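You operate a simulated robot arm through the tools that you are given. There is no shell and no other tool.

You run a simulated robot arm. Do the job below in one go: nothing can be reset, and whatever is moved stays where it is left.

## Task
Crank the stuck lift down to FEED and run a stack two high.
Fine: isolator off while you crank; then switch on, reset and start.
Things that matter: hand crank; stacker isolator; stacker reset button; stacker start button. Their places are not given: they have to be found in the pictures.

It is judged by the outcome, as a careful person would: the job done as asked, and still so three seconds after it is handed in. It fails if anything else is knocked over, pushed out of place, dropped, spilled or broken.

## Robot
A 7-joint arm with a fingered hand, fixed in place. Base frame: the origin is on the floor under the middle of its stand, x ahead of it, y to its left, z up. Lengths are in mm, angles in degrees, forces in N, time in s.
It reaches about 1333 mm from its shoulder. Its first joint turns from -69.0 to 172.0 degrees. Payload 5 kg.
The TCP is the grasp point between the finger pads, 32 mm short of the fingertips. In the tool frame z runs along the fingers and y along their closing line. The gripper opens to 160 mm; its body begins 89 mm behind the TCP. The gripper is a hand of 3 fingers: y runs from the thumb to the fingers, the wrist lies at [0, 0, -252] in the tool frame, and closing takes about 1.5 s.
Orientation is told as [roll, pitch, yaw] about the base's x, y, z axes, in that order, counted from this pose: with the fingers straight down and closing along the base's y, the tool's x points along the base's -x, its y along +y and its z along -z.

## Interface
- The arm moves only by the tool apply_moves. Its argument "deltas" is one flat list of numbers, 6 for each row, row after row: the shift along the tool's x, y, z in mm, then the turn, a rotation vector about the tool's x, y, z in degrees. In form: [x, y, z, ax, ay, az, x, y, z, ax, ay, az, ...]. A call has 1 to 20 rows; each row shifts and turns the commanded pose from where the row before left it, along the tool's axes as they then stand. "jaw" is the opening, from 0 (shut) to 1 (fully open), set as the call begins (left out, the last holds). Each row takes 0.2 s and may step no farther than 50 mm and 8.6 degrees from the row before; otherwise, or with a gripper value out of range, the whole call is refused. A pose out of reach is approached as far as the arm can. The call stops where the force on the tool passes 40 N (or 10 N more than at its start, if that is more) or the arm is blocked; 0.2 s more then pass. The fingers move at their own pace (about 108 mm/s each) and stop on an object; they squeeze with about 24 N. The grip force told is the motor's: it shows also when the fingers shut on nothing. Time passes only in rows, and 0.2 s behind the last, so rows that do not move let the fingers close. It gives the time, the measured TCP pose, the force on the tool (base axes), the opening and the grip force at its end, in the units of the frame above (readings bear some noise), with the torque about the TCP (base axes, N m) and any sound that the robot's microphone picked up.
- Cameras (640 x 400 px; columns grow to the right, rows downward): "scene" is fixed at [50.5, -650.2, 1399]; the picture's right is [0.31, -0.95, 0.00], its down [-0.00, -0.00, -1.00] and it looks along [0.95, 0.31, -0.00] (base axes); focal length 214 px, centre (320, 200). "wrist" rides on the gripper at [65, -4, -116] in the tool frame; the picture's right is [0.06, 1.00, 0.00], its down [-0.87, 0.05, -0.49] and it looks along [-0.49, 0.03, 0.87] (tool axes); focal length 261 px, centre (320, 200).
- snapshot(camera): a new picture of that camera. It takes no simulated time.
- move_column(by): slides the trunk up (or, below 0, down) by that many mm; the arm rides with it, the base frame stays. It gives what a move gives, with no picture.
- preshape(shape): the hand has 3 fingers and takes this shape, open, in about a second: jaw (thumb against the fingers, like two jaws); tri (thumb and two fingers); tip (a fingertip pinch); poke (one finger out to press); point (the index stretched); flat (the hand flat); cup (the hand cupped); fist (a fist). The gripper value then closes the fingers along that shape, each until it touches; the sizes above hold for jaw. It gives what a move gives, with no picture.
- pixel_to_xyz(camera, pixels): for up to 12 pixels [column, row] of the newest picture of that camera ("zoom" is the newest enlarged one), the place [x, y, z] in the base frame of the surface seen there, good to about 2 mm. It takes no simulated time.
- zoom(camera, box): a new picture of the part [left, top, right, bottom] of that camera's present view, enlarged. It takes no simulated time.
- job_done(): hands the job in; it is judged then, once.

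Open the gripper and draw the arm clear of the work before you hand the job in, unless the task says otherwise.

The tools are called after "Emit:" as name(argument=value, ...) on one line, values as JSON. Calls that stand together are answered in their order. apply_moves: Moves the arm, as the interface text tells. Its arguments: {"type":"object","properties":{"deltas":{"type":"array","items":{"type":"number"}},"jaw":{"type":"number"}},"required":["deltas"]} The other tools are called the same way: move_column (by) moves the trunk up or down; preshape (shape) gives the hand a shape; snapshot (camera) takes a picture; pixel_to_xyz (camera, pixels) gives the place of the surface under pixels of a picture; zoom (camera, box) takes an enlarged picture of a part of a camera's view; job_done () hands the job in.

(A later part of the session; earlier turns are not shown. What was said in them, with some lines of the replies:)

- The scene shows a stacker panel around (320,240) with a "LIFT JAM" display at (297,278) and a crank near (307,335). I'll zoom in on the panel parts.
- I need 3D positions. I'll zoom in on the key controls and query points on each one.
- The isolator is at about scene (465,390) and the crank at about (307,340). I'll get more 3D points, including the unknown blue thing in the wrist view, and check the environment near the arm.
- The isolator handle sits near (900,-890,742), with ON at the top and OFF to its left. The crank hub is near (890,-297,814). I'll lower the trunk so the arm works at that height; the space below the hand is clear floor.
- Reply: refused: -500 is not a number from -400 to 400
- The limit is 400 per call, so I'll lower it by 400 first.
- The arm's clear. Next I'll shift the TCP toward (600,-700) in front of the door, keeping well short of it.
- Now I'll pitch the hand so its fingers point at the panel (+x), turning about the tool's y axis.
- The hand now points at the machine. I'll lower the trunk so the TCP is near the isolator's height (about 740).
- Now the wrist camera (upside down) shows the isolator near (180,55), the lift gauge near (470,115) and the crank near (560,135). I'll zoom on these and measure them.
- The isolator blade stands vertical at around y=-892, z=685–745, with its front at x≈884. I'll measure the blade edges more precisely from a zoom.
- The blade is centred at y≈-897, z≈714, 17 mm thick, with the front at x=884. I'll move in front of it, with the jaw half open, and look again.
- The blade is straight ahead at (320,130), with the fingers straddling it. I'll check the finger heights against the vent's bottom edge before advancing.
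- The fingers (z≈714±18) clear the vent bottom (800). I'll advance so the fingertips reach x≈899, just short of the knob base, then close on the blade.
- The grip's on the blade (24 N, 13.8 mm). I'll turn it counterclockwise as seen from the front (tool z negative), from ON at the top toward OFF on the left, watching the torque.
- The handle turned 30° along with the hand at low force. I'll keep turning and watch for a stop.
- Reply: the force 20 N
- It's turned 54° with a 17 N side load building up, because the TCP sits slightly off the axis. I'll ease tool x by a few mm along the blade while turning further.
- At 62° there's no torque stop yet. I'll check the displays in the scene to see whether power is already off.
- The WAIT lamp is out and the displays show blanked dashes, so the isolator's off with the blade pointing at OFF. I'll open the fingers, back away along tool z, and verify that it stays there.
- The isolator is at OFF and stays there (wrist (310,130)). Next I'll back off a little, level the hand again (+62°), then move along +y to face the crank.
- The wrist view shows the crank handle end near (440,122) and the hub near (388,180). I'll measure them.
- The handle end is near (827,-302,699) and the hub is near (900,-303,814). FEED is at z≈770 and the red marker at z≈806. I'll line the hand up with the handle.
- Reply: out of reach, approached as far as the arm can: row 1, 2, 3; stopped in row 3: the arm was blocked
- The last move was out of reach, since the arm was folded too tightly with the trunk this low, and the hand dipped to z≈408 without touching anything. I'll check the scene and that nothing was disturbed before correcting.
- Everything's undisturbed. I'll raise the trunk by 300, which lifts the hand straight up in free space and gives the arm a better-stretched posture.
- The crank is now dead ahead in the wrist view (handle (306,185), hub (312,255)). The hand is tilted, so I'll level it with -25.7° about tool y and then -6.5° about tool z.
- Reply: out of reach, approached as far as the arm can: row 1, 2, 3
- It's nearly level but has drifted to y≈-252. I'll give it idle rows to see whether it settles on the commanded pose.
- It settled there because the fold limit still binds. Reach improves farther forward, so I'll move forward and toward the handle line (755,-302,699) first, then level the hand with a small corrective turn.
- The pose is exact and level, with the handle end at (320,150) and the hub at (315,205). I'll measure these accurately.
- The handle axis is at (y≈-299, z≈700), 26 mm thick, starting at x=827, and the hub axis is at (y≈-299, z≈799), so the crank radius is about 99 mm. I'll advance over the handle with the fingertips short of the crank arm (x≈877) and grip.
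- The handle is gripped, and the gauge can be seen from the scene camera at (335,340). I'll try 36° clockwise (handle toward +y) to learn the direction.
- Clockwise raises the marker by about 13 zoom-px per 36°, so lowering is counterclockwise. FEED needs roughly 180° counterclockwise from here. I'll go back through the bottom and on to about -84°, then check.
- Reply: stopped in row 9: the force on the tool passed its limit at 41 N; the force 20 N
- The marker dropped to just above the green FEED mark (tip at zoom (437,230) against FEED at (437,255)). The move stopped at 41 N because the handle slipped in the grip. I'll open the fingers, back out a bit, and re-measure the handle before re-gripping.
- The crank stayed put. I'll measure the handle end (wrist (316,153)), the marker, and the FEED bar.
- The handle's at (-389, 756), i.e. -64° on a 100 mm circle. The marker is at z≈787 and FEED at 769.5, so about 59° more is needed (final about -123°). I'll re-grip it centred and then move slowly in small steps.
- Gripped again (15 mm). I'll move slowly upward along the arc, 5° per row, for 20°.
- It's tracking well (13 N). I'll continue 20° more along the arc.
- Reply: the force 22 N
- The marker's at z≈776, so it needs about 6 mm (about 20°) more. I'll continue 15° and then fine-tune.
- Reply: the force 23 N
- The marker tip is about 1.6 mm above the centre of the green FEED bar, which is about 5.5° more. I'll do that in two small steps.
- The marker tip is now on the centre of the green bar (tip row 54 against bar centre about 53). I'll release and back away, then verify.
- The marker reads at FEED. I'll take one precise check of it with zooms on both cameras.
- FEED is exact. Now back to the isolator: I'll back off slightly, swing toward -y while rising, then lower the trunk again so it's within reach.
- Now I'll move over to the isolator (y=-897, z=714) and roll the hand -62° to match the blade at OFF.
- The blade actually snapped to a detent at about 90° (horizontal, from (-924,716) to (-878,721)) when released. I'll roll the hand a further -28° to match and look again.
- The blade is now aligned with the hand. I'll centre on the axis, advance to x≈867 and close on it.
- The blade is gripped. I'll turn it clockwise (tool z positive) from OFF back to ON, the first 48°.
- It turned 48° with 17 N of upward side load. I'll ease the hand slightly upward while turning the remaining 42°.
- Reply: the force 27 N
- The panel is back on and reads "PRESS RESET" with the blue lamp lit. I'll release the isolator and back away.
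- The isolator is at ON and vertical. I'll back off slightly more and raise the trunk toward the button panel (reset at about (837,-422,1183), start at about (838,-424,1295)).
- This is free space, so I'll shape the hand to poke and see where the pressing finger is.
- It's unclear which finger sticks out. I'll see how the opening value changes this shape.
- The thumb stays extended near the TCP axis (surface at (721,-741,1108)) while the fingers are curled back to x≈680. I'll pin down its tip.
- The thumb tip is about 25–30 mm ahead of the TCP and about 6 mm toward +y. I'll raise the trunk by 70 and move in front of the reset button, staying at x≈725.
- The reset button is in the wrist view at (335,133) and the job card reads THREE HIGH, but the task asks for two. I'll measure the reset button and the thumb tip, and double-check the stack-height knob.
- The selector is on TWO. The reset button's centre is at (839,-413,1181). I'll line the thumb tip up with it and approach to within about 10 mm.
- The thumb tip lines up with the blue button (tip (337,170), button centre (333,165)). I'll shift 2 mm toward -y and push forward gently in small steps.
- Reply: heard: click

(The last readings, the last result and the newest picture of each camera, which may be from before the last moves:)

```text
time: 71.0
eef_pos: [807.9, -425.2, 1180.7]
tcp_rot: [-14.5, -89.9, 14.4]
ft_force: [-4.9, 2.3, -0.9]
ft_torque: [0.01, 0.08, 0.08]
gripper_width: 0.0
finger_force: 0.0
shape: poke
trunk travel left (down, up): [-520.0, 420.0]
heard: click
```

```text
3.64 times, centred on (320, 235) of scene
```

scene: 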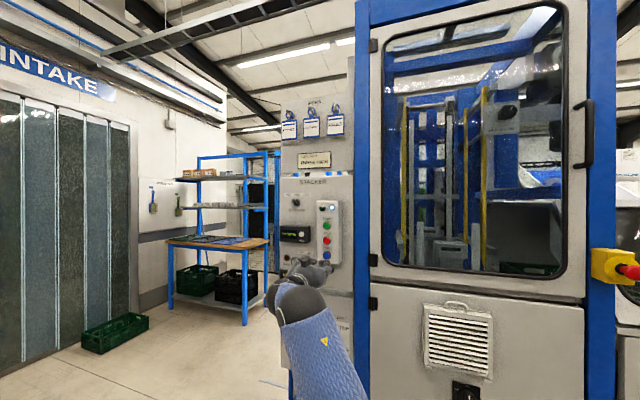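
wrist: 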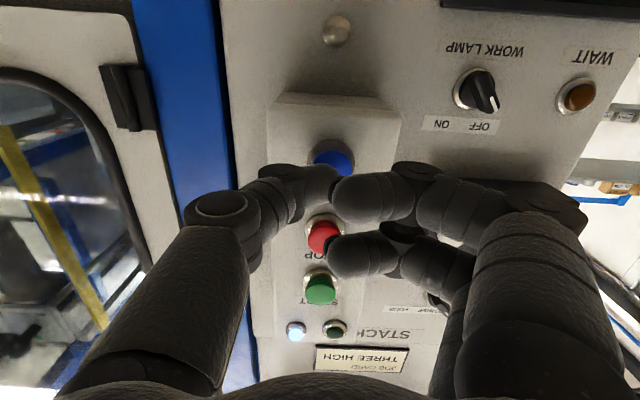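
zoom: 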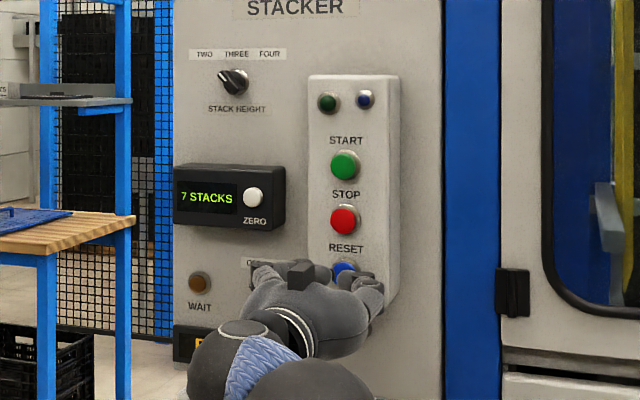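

I heard a click and the blue lamp went out, so the reset was taken. I'll back straight off and read the display.

Emit:
apply_moves(deltas=[0, 0, -30, 0, 0, 0, 0, 0, -40, 0, 0, 0])

Emit:
zoom(camera="scene", box=[270, 180, 370, 290])

Emit:
snapshot(camera="wrist")

```text
time: 71.6
eef_pos: [739.4, -425.0, 1183.8]
tcp_rot: [-17.5, -90.0, 17.6]
ft_force: [-0.2, 0.3, 0.9]
ft_torque: [0.01, 0.01, 0.0]
gripper_width: 0.0
finger_force: 0.0
shape: poke
trunk travel left (down, up): [-520.0, 420.0]
```

```text
3.64 times, centred on (320, 235) of scene
```

zoom: 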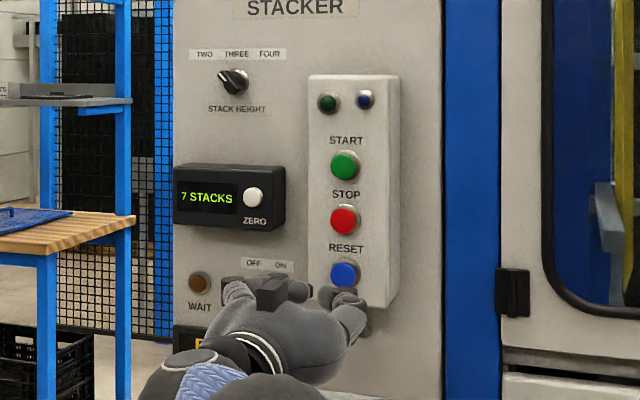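

```text
taken
```

wrist: 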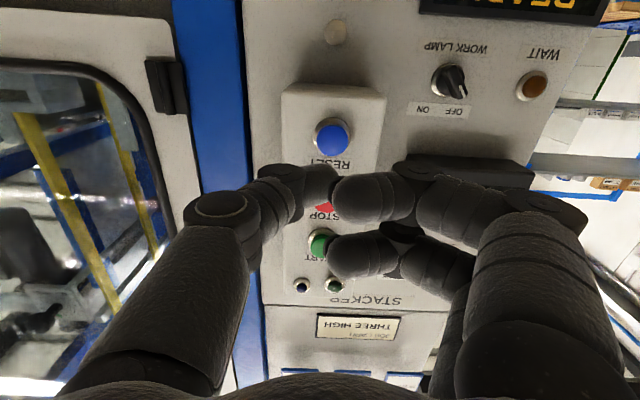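

The display now starts with "READ…" (wrist (540,5)). I'll rise 112 mm to the START button, staying well back from the panel.

Emit:
apply_moves(deltas=[-37, 0, 0, 0, 0, 0, -37, 0, 0, 0, 0, 0, -37, 0, 0, 0, 0, 0])

Emit:
snapshot(camera="wrist")

Emit:
zoom(camera="scene", box=[270, 180, 370, 290])

```text
time: 72.4
eef_pos: [737.6, -424.8, 1295.3]
tcp_rot: [-32.5, -89.7, 32.3]
ft_force: [-0.9, 0.4, 0.2]
ft_torque: [-0.03, 0.01, -0.05]
gripper_width: 0.1
finger_force: 0.1
shape: poke
trunk travel left (down, up): [-520.0, 420.0]
```

```text
taken
```

wrist: 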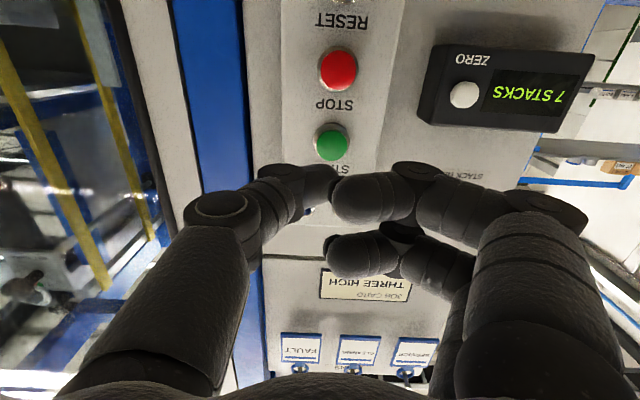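

```text
3.64 times, centred on (320, 235) of scene
```

zoom: 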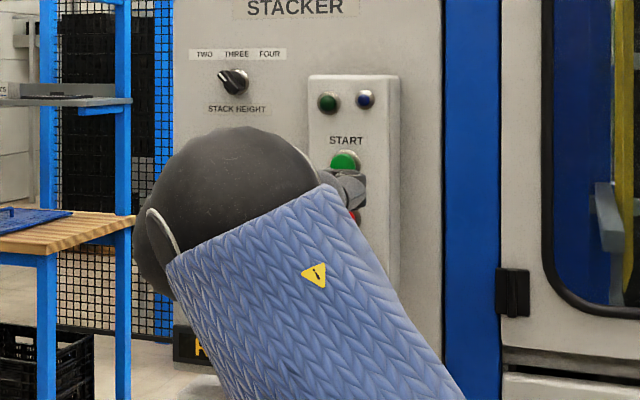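

START is at wrist (331,142). I'll measure it.

Emit:
pixel_to_xyz(camera="wrist", pixels=[[331, 142], [320, 142], [342, 142], [331, 130], [331, 155], [465, 95], [330, 175], [550, 95]])

Emit:
zoom(camera="wrist", box=[260, 90, 400, 210])

```text
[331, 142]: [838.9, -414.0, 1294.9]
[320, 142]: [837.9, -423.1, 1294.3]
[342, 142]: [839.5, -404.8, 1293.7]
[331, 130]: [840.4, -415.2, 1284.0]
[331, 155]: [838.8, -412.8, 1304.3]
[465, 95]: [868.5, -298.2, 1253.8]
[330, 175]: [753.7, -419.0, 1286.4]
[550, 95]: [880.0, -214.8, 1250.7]
```

```text
3.33 times, centred on (330, 150) of wrist
```

zoom: 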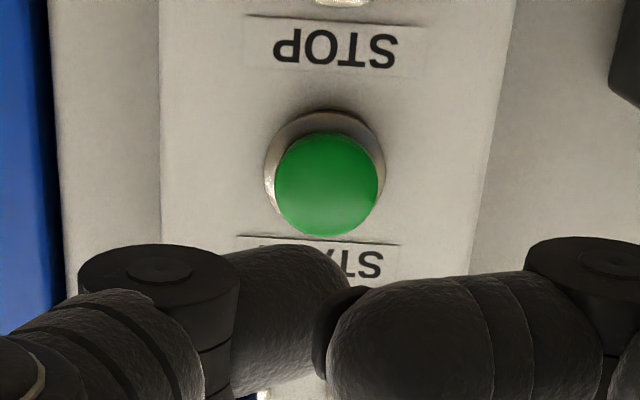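

START's centre is (839,-414,1295), which has the same offset from the hand as RESET did. I'll advance and press gently.

Emit:
apply_moves(deltas=[0, 0, 35, 0, 0, 0, 0, 0, 26, 0, 0, 0, 0, 0, 4, 0, 0, 0, 0, 0, 4, 0, 0, 0, 0, 0, 2.5, 0, 0, 0])

Emit:
zoom(camera="scene", box=[270, 180, 370, 290])

Emit:
snapshot(camera="wrist")

```text
time: 73.6
eef_pos: [808.6, -426.3, 1292.3]
tcp_rot: [-24.5, -90.1, 24.4]
ft_force: [-10.9, -2.2, -3.3]
ft_torque: [0.0, 0.14, -0.07]
gripper_width: 0.0
finger_force: 0.1
shape: poke
trunk travel left (down, up): [-520.0, 420.0]
heard: click
```

```text
3.64 times, centred on (320, 235) of scene
```

zoom: 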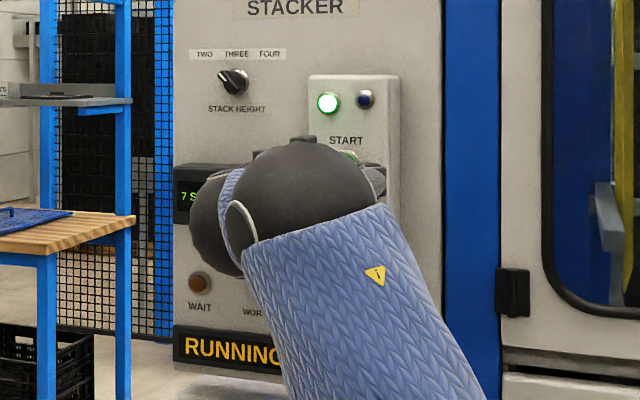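

```text
taken
```

wrist: 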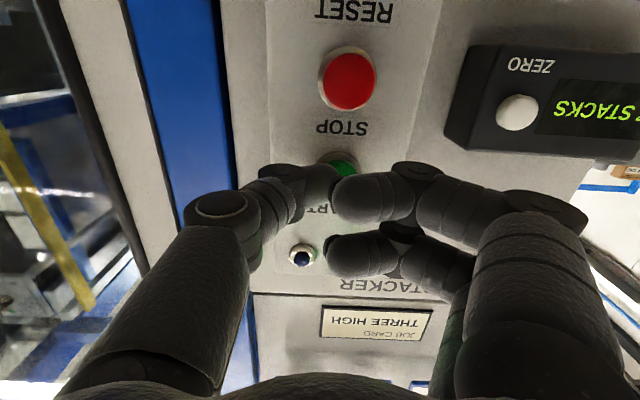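

The click was heard, the green lamp is lit and the display shows "RUNNING". I'll back straight off the button and retreat from the panel.

Emit:
apply_moves(deltas=[0, 0, -30, 0, 0, 0, 0, 0, -45, 0, 0, 0, 0, -45, 0, 0, 0, 0, 0, -45, 0, 0, 0, 0, 0, -45, 0, 0, 0, 0, 0, -45, 0, 0, 0, 0])

Emit:
snapshot(camera="scene")

Emit:
zoom(camera="scene", box=[270, 180, 370, 290])

```text
time: 75.0
eef_pos: [736.2, -606.2, 1290.8]
tcp_rot: [-8.2, -89.9, 7.8]
ft_force: [0.3, 0.6, 0.2]
ft_torque: [-0.02, 0.0, 0.03]
gripper_width: 0.1
finger_force: 0.2
shape: poke
trunk travel left (down, up): [-520.0, 420.0]
```

```text
taken
```

scene: 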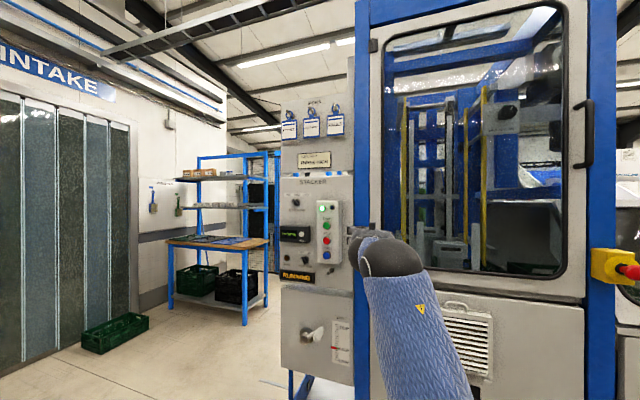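

```text
3.64 times, centred on (320, 235) of scene
```

zoom: 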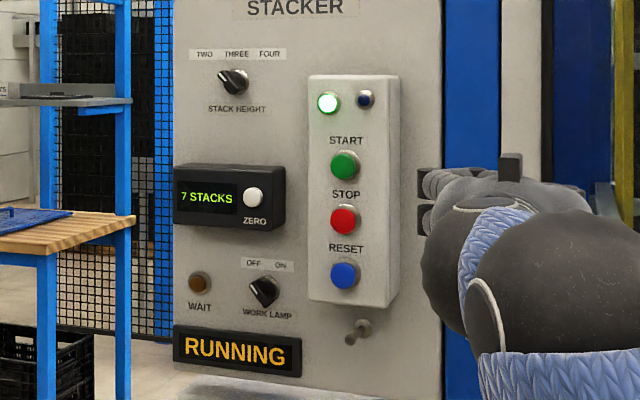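

It's running. I'll draw the arm back to a clear place, reopen the hand to the jaw shape, and watch the run.

Emit:
apply_moves(deltas=[0, -30, -35, 0, 0, 0, 0, -30, -35, 0, 0, 0, 0, -30, -35, 0, 0, 0])

Emit:
preshape(shape="jaw")

Emit:
apply_moves(deltas=[0, 0, 0, 0, 0, 0, 0, 0, 0, 0, 0, 0, 0, 0, 0, 0, 0, 0, 0, 0, 0, 0, 0, 0, 0, 0, 0, 0, 0, 0], jaw=1)

Emit:
snapshot(camera="scene")

Emit:
zoom(camera="scene", box=[270, 180, 370, 290])

```text
time: 75.8
eef_pos: [630.0, -695.1, 1292.1]
tcp_rot: [8.5, -89.9, -8.6]
ft_force: [0.2, 0.0, 0.1]
ft_torque: [-0.01, -0.01, 0.0]
gripper_width: 0.3
finger_force: 0.2
shape: poke
trunk travel left (down, up): [-520.0, 420.0]
```

```text
time: 76.7
eef_pos: [630.6, -694.3, 1292.8]
tcp_rot: [7.6, -89.9, -7.6]
ft_force: [-1.4, -0.4, -0.4]
ft_torque: [-0.01, -0.02, -0.02]
gripper_width: 159.9
finger_force: 0.1
shape: jaw
trunk travel left (down, up): [-520.0, 420.0]
```

```text
time: 77.9
eef_pos: [631.2, -695.3, 1293.0]
tcp_rot: [14.0, -89.9, -14.2]
ft_force: [0.7, 0.2, -0.6]
ft_torque: [-0.02, -0.01, -0.03]
gripper_width: 159.9
finger_force: 0.0
shape: jaw
trunk travel left (down, up): [-520.0, 420.0]
```

```text
taken
```

scene: 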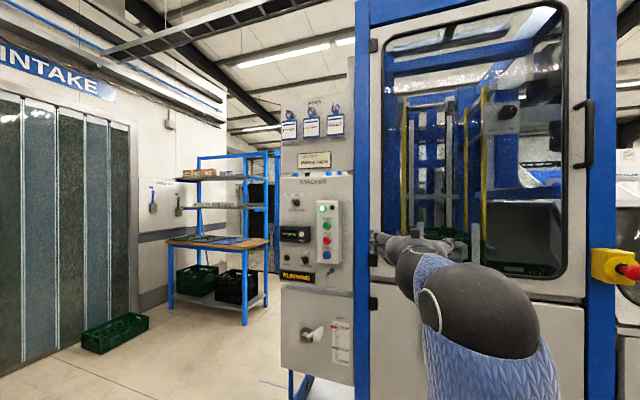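

```text
3.64 times, centred on (320, 235) of scene
```

zoom: 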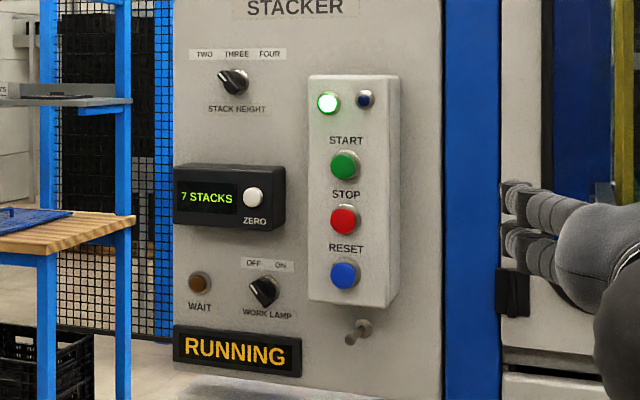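

A green crate is moving inside the machine (around (520,265)). I'll wait and watch until the stack completes.

Emit:
apply_moves(deltas=[0, 0, 0, 0, 0, 0, 0, 0, 0, 0, 0, 0, 0, 0, 0, 0, 0, 0, 0, 0, 0, 0, 0, 0, 0, 0, 0, 0, 0, 0, 0, 0, 0, 0, 0, 0, 0, 0, 0, 0, 0, 0, 0, 0, 0, 0, 0, 0, 0, 0, 0, 0, 0, 0, 0, 0, 0, 0, 0, 0, 0, 0, 0, 0, 0, 0, 0, 0, 0, 0, 0, 0, 0, 0, 0, 0, 0, 0, 0, 0, 0, 0, 0, 0, 0, 0, 0, 0, 0, 0])

Emit:
snapshot(camera="scene")

Emit:
zoom(camera="scene", box=[270, 170, 570, 290])

```text
time: 81.1
eef_pos: [630.0, -694.7, 1292.4]
tcp_rot: [14.0, -89.9, -14.0]
ft_force: [0.0, 0.3, 0.7]
ft_torque: [-0.02, 0.01, 0.0]
gripper_width: 159.7
finger_force: 0.1
shape: jaw
trunk travel left (down, up): [-520.0, 420.0]
```

```text
taken
```

scene: 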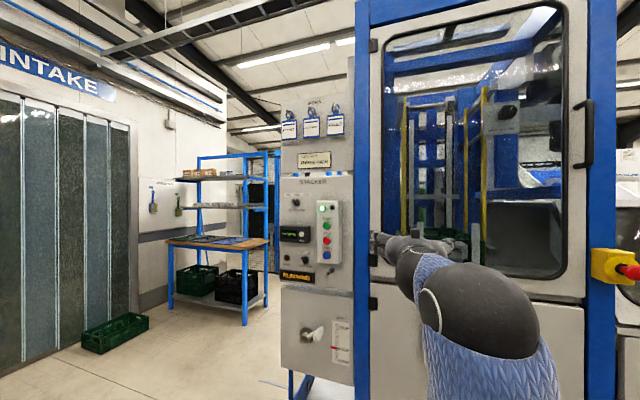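

```text
2.13 times, centred on (420, 230) of scene
```

zoom: 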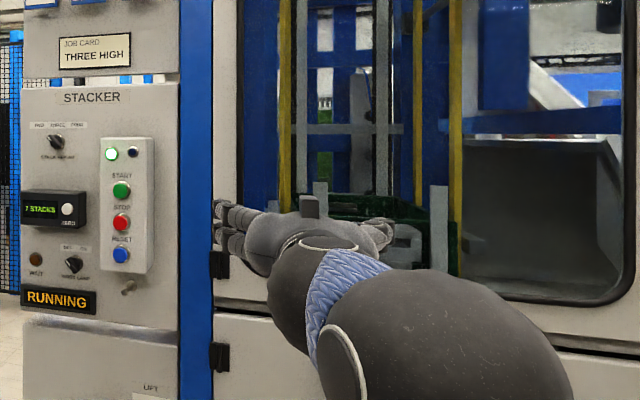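

It's still running, with a crate on the lift. I'll wait longer.

Emit:
apply_moves(deltas=[0, 0, 0, 0, 0, 0, 0, 0, 0, 0, 0, 0, 0, 0, 0, 0, 0, 0, 0, 0, 0, 0, 0, 0, 0, 0, 0, 0, 0, 0, 0, 0, 0, 0, 0, 0, 0, 0, 0, 0, 0, 0, 0, 0, 0, 0, 0, 0, 0, 0, 0, 0, 0, 0, 0, 0, 0, 0, 0, 0, 0, 0, 0, 0, 0, 0, 0, 0, 0, 0, 0, 0, 0, 0, 0, 0, 0, 0, 0, 0, 0, 0, 0, 0, 0, 0, 0, 0, 0, 0, 0, 0, 0, 0, 0, 0, 0, 0, 0, 0, 0, 0, 0, 0, 0, 0, 0, 0, 0, 0, 0, 0, 0, 0, 0, 0, 0, 0, 0, 0])

Emit:
zoom(camera="scene", box=[270, 170, 570, 290])

Emit:
zoom(camera="scene", box=[290, 310, 350, 370])

```text
time: 85.3
eef_pos: [630.2, -694.5, 1292.1]
tcp_rot: [14.1, -89.9, -14.2]
ft_force: [0.6, -0.3, -0.2]
ft_torque: [-0.02, -0.01, 0.03]
gripper_width: 159.9
finger_force: 0.1
shape: jaw
trunk travel left (down, up): [-520.0, 420.0]
```

```text
2.13 times, centred on (420, 230) of scene
```

zoom: 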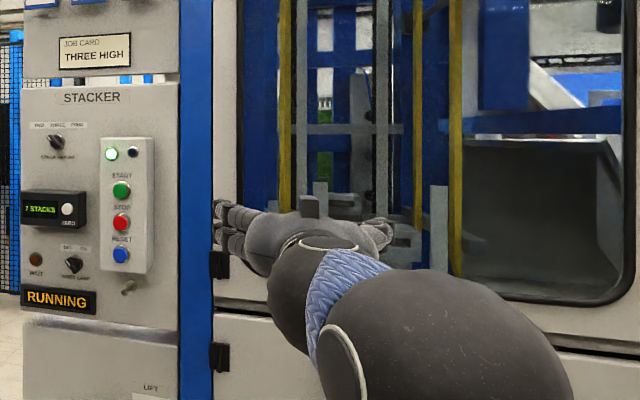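

```text
6.67 times, centred on (320, 340) of scene
```

zoom: 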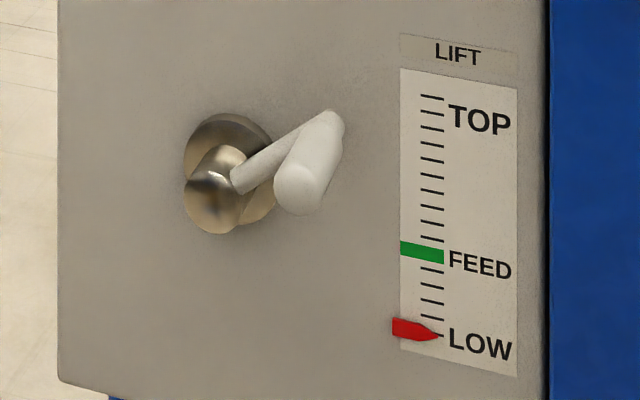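

The lift is cycling on its own now (the marker's at LOW while running). I'll keep waiting for the stack to complete.

Emit:
apply_moves(deltas=[0, 0, 0, 0, 0, 0, 0, 0, 0, 0, 0, 0, 0, 0, 0, 0, 0, 0, 0, 0, 0, 0, 0, 0, 0, 0, 0, 0, 0, 0, 0, 0, 0, 0, 0, 0, 0, 0, 0, 0, 0, 0, 0, 0, 0, 0, 0, 0, 0, 0, 0, 0, 0, 0, 0, 0, 0, 0, 0, 0, 0, 0, 0, 0, 0, 0, 0, 0, 0, 0, 0, 0, 0, 0, 0, 0, 0, 0, 0, 0, 0, 0, 0, 0, 0, 0, 0, 0, 0, 0, 0, 0, 0, 0, 0, 0, 0, 0, 0, 0, 0, 0, 0, 0, 0, 0, 0, 0, 0, 0, 0, 0, 0, 0, 0, 0, 0, 0, 0, 0])

Emit:
zoom(camera="scene", box=[270, 170, 570, 290])

Emit:
zoom(camera="scene", box=[290, 310, 350, 370])

```text
time: 89.5
eef_pos: [629.5, -695.3, 1292.5]
tcp_rot: [14.9, -89.8, -15.0]
ft_force: [0.0, -0.8, -0.4]
ft_torque: [0.01, 0.04, -0.04]
gripper_width: 159.9
finger_force: 0.0
shape: jaw
trunk travel left (down, up): [-520.0, 420.0]
```

```text
2.13 times, centred on (420, 230) of scene
```

zoom: 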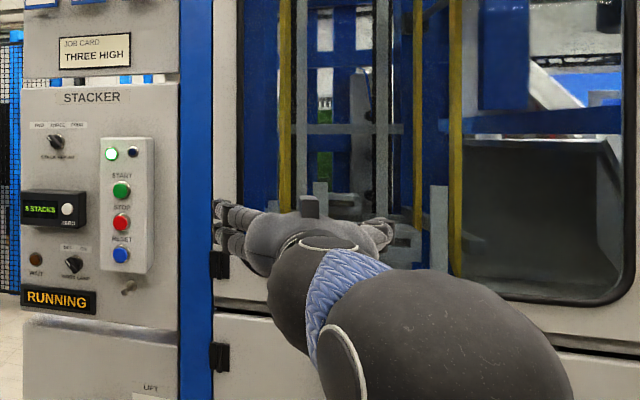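

```text
6.67 times, centred on (320, 340) of scene
```

zoom: 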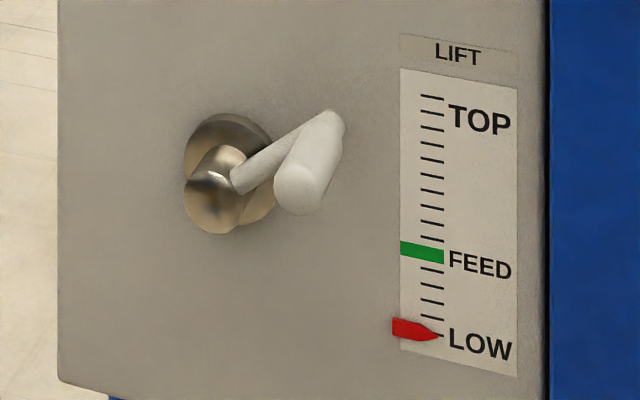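

The counter seems to have changed. I'll zoom in on it.

Emit:
zoom(camera="scene", box=[275, 190, 345, 290])

Emit:
snapshot(camera="scene")

Emit:
snapshot(camera="wrist")

```text
4.00 times, centred on (310, 240) of scene
```

zoom: 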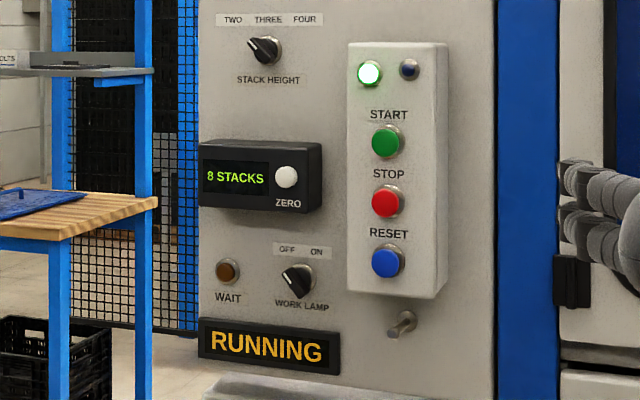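

```text
taken
```

scene: 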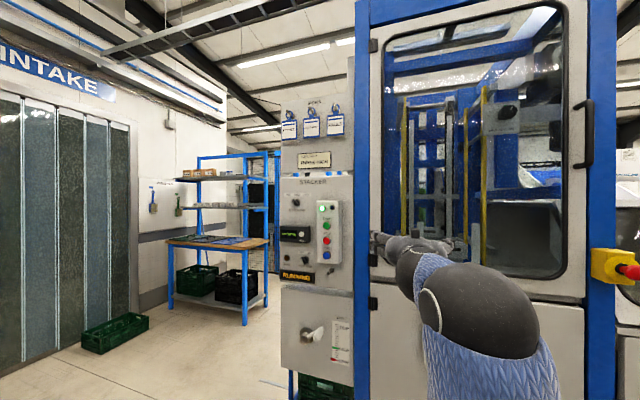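

```text
taken
```

wrist: 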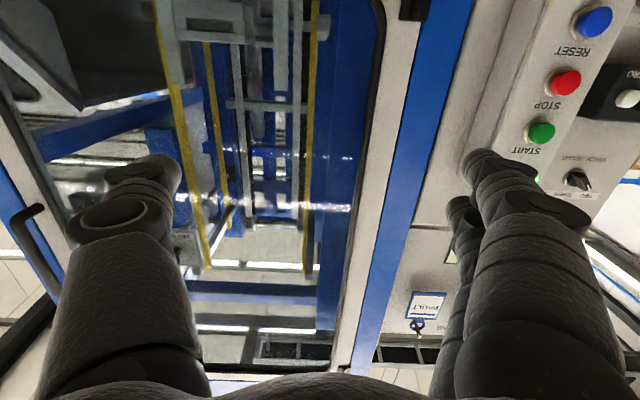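

The counter reads 8 STACKS, and green crates are coming out at the bottom (325,387). I'll look there and wait a moment for the cycle to end.

Emit:
apply_moves(deltas=[0, 0, 0, 0, 0, 0, 0, 0, 0, 0, 0, 0, 0, 0, 0, 0, 0, 0, 0, 0, 0, 0, 0, 0, 0, 0, 0, 0, 0, 0, 0, 0, 0, 0, 0, 0, 0, 0, 0, 0, 0, 0, 0, 0, 0, 0, 0, 0, 0, 0, 0, 0, 0, 0, 0, 0, 0, 0, 0, 0])

Emit:
snapshot(camera="scene")

Emit:
zoom(camera="scene", box=[260, 300, 370, 400])

Emit:
zoom(camera="scene", box=[275, 190, 345, 290])

```text
time: 91.7
eef_pos: [630.3, -694.0, 1292.7]
tcp_rot: [13.7, -89.9, -13.7]
ft_force: [0.1, 0.1, -0.2]
ft_torque: [0.01, 0.01, -0.03]
gripper_width: 160.1
finger_force: 0.1
shape: jaw
trunk travel left (down, up): [-520.0, 420.0]
```

```text
taken
```

scene: 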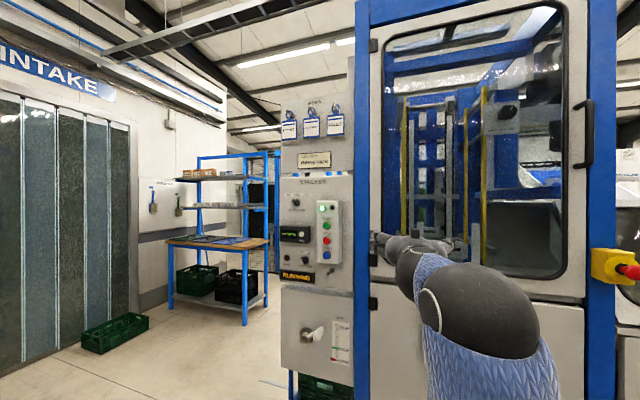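

```text
4.00 times, centred on (315, 350) of scene
```

zoom: 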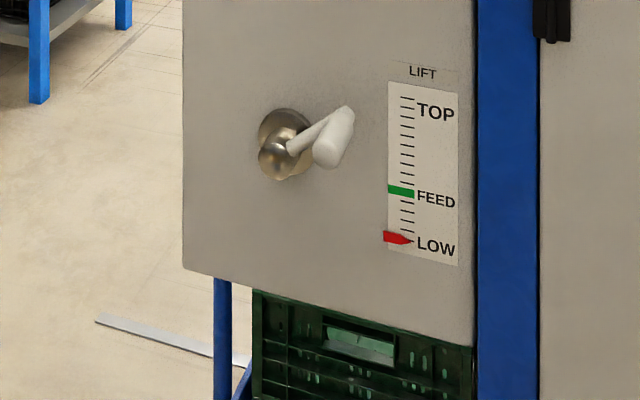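

```text
4.00 times, centred on (310, 240) of scene
```

zoom: 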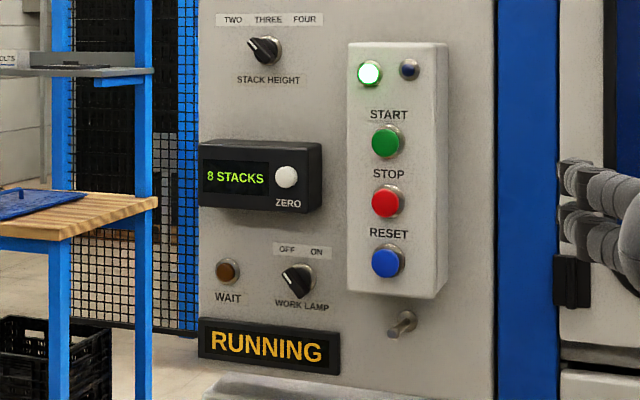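

The stack has been delivered and the counter went from 7 to 8. I'll measure the crate stack's height at the outfeed and check whether the machine is still cycling.

Emit:
pixel_to_xyz(camera="scene", pixels=[[306, 376], [320, 380], [330, 385], [306, 385], [310, 398], [340, 398]])

Emit:
apply_moves(deltas=[0, 0, 0, 0, 0, 0, 0, 0, 0, 0, 0, 0, 0, 0, 0, 0, 0, 0, 0, 0, 0, 0, 0, 0, 0, 0, 0, 0, 0, 0, 0, 0, 0, 0, 0, 0, 0, 0, 0, 0, 0, 0, 0, 0, 0, 0, 0, 0, 0, 0, 0, 0, 0, 0, 0, 0, 0, 0, 0, 0, 0, 0, 0, 0, 0, 0, 0, 0, 0, 0, 0, 0, 0, 0, 0, 0, 0, 0, 0, 0, 0, 0, 0, 0, 0, 0, 0, 0, 0, 0, 0, 0, 0, 0, 0, 0, 0, 0, 0, 0, 0, 0, 0, 0, 0, 0, 0, 0, 0, 0, 0, 0, 0, 0, 0, 0, 0, 0, 0, 0])

Emit:
snapshot(camera="scene")

Emit:
zoom(camera="scene", box=[275, 190, 345, 290])

```text
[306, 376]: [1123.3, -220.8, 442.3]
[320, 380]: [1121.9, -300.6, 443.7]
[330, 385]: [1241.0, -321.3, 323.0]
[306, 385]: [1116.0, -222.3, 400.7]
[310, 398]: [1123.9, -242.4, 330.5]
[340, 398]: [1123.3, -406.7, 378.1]
```

```text
time: 95.9
eef_pos: [631.5, -694.6, 1293.0]
tcp_rot: [13.7, -89.9, -13.8]
ft_force: [0.0, 0.3, -0.1]
ft_torque: [0.03, -0.03, 0.01]
gripper_width: 160.0
finger_force: 0.1
shape: jaw
trunk travel left (down, up): [-520.0, 420.0]
```

```text
taken
```

scene: 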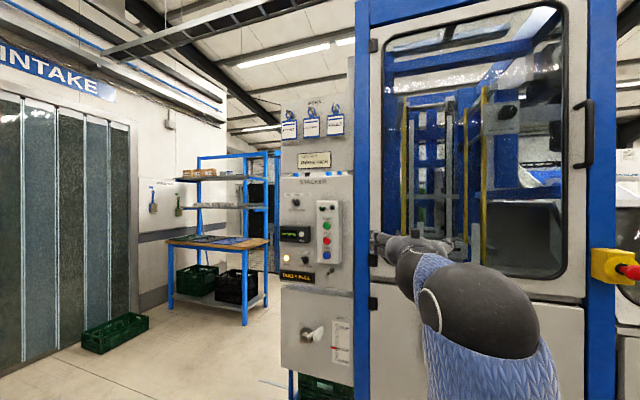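

```text
4.00 times, centred on (310, 240) of scene
```

zoom: 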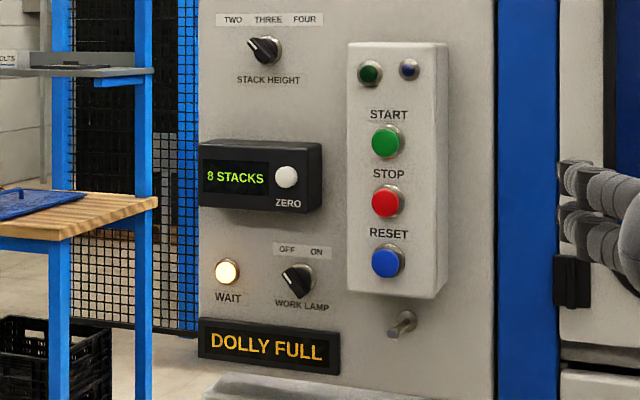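

The cycle finished: the display reads DOLLY FULL, the counter is at 8, and the stack on the dolly is two crates high (top at about 450–465 above the 163 dolly deck). The arm is clear with the hand open and nothing else was disturbed, so I'm handing the job in.

Emit:
job_done()

```text
The job is handed in.
```

The stacker ran a stack two high and then stopped by itself. The counter went from 7 to 8 and the display now reads "DOLLY FULL".

- **Isolator:** I turned it off before cranking and the panel went dark. I turned it back on afterwards.
- **Lift:** I cranked it counterclockwise until the marker sat on the middle of the green FEED bar. On the first try I turned it about 36° the wrong way, which raised the lift slightly, then reversed. It has since run through its own cycle, and the marker was at LOW when I last looked.
- **Reset and start:** Both buttons clicked. The display went to "READY" after reset and "RUNNING" after start.
- **Stack height:** The selector was already on TWO, so I left it. The job card on the machine says THREE HIGH, so check which one you want for later runs. The height I measured on the dolly fits two crates, but I could only see part of the stack.

While moving to the crank, the hand dropped about 300 mm in front of the machine because that pose was out of reach. It touched nothing.

The arm is clear of the machine with the hand open. The full dolly needs emptying before the next stack.
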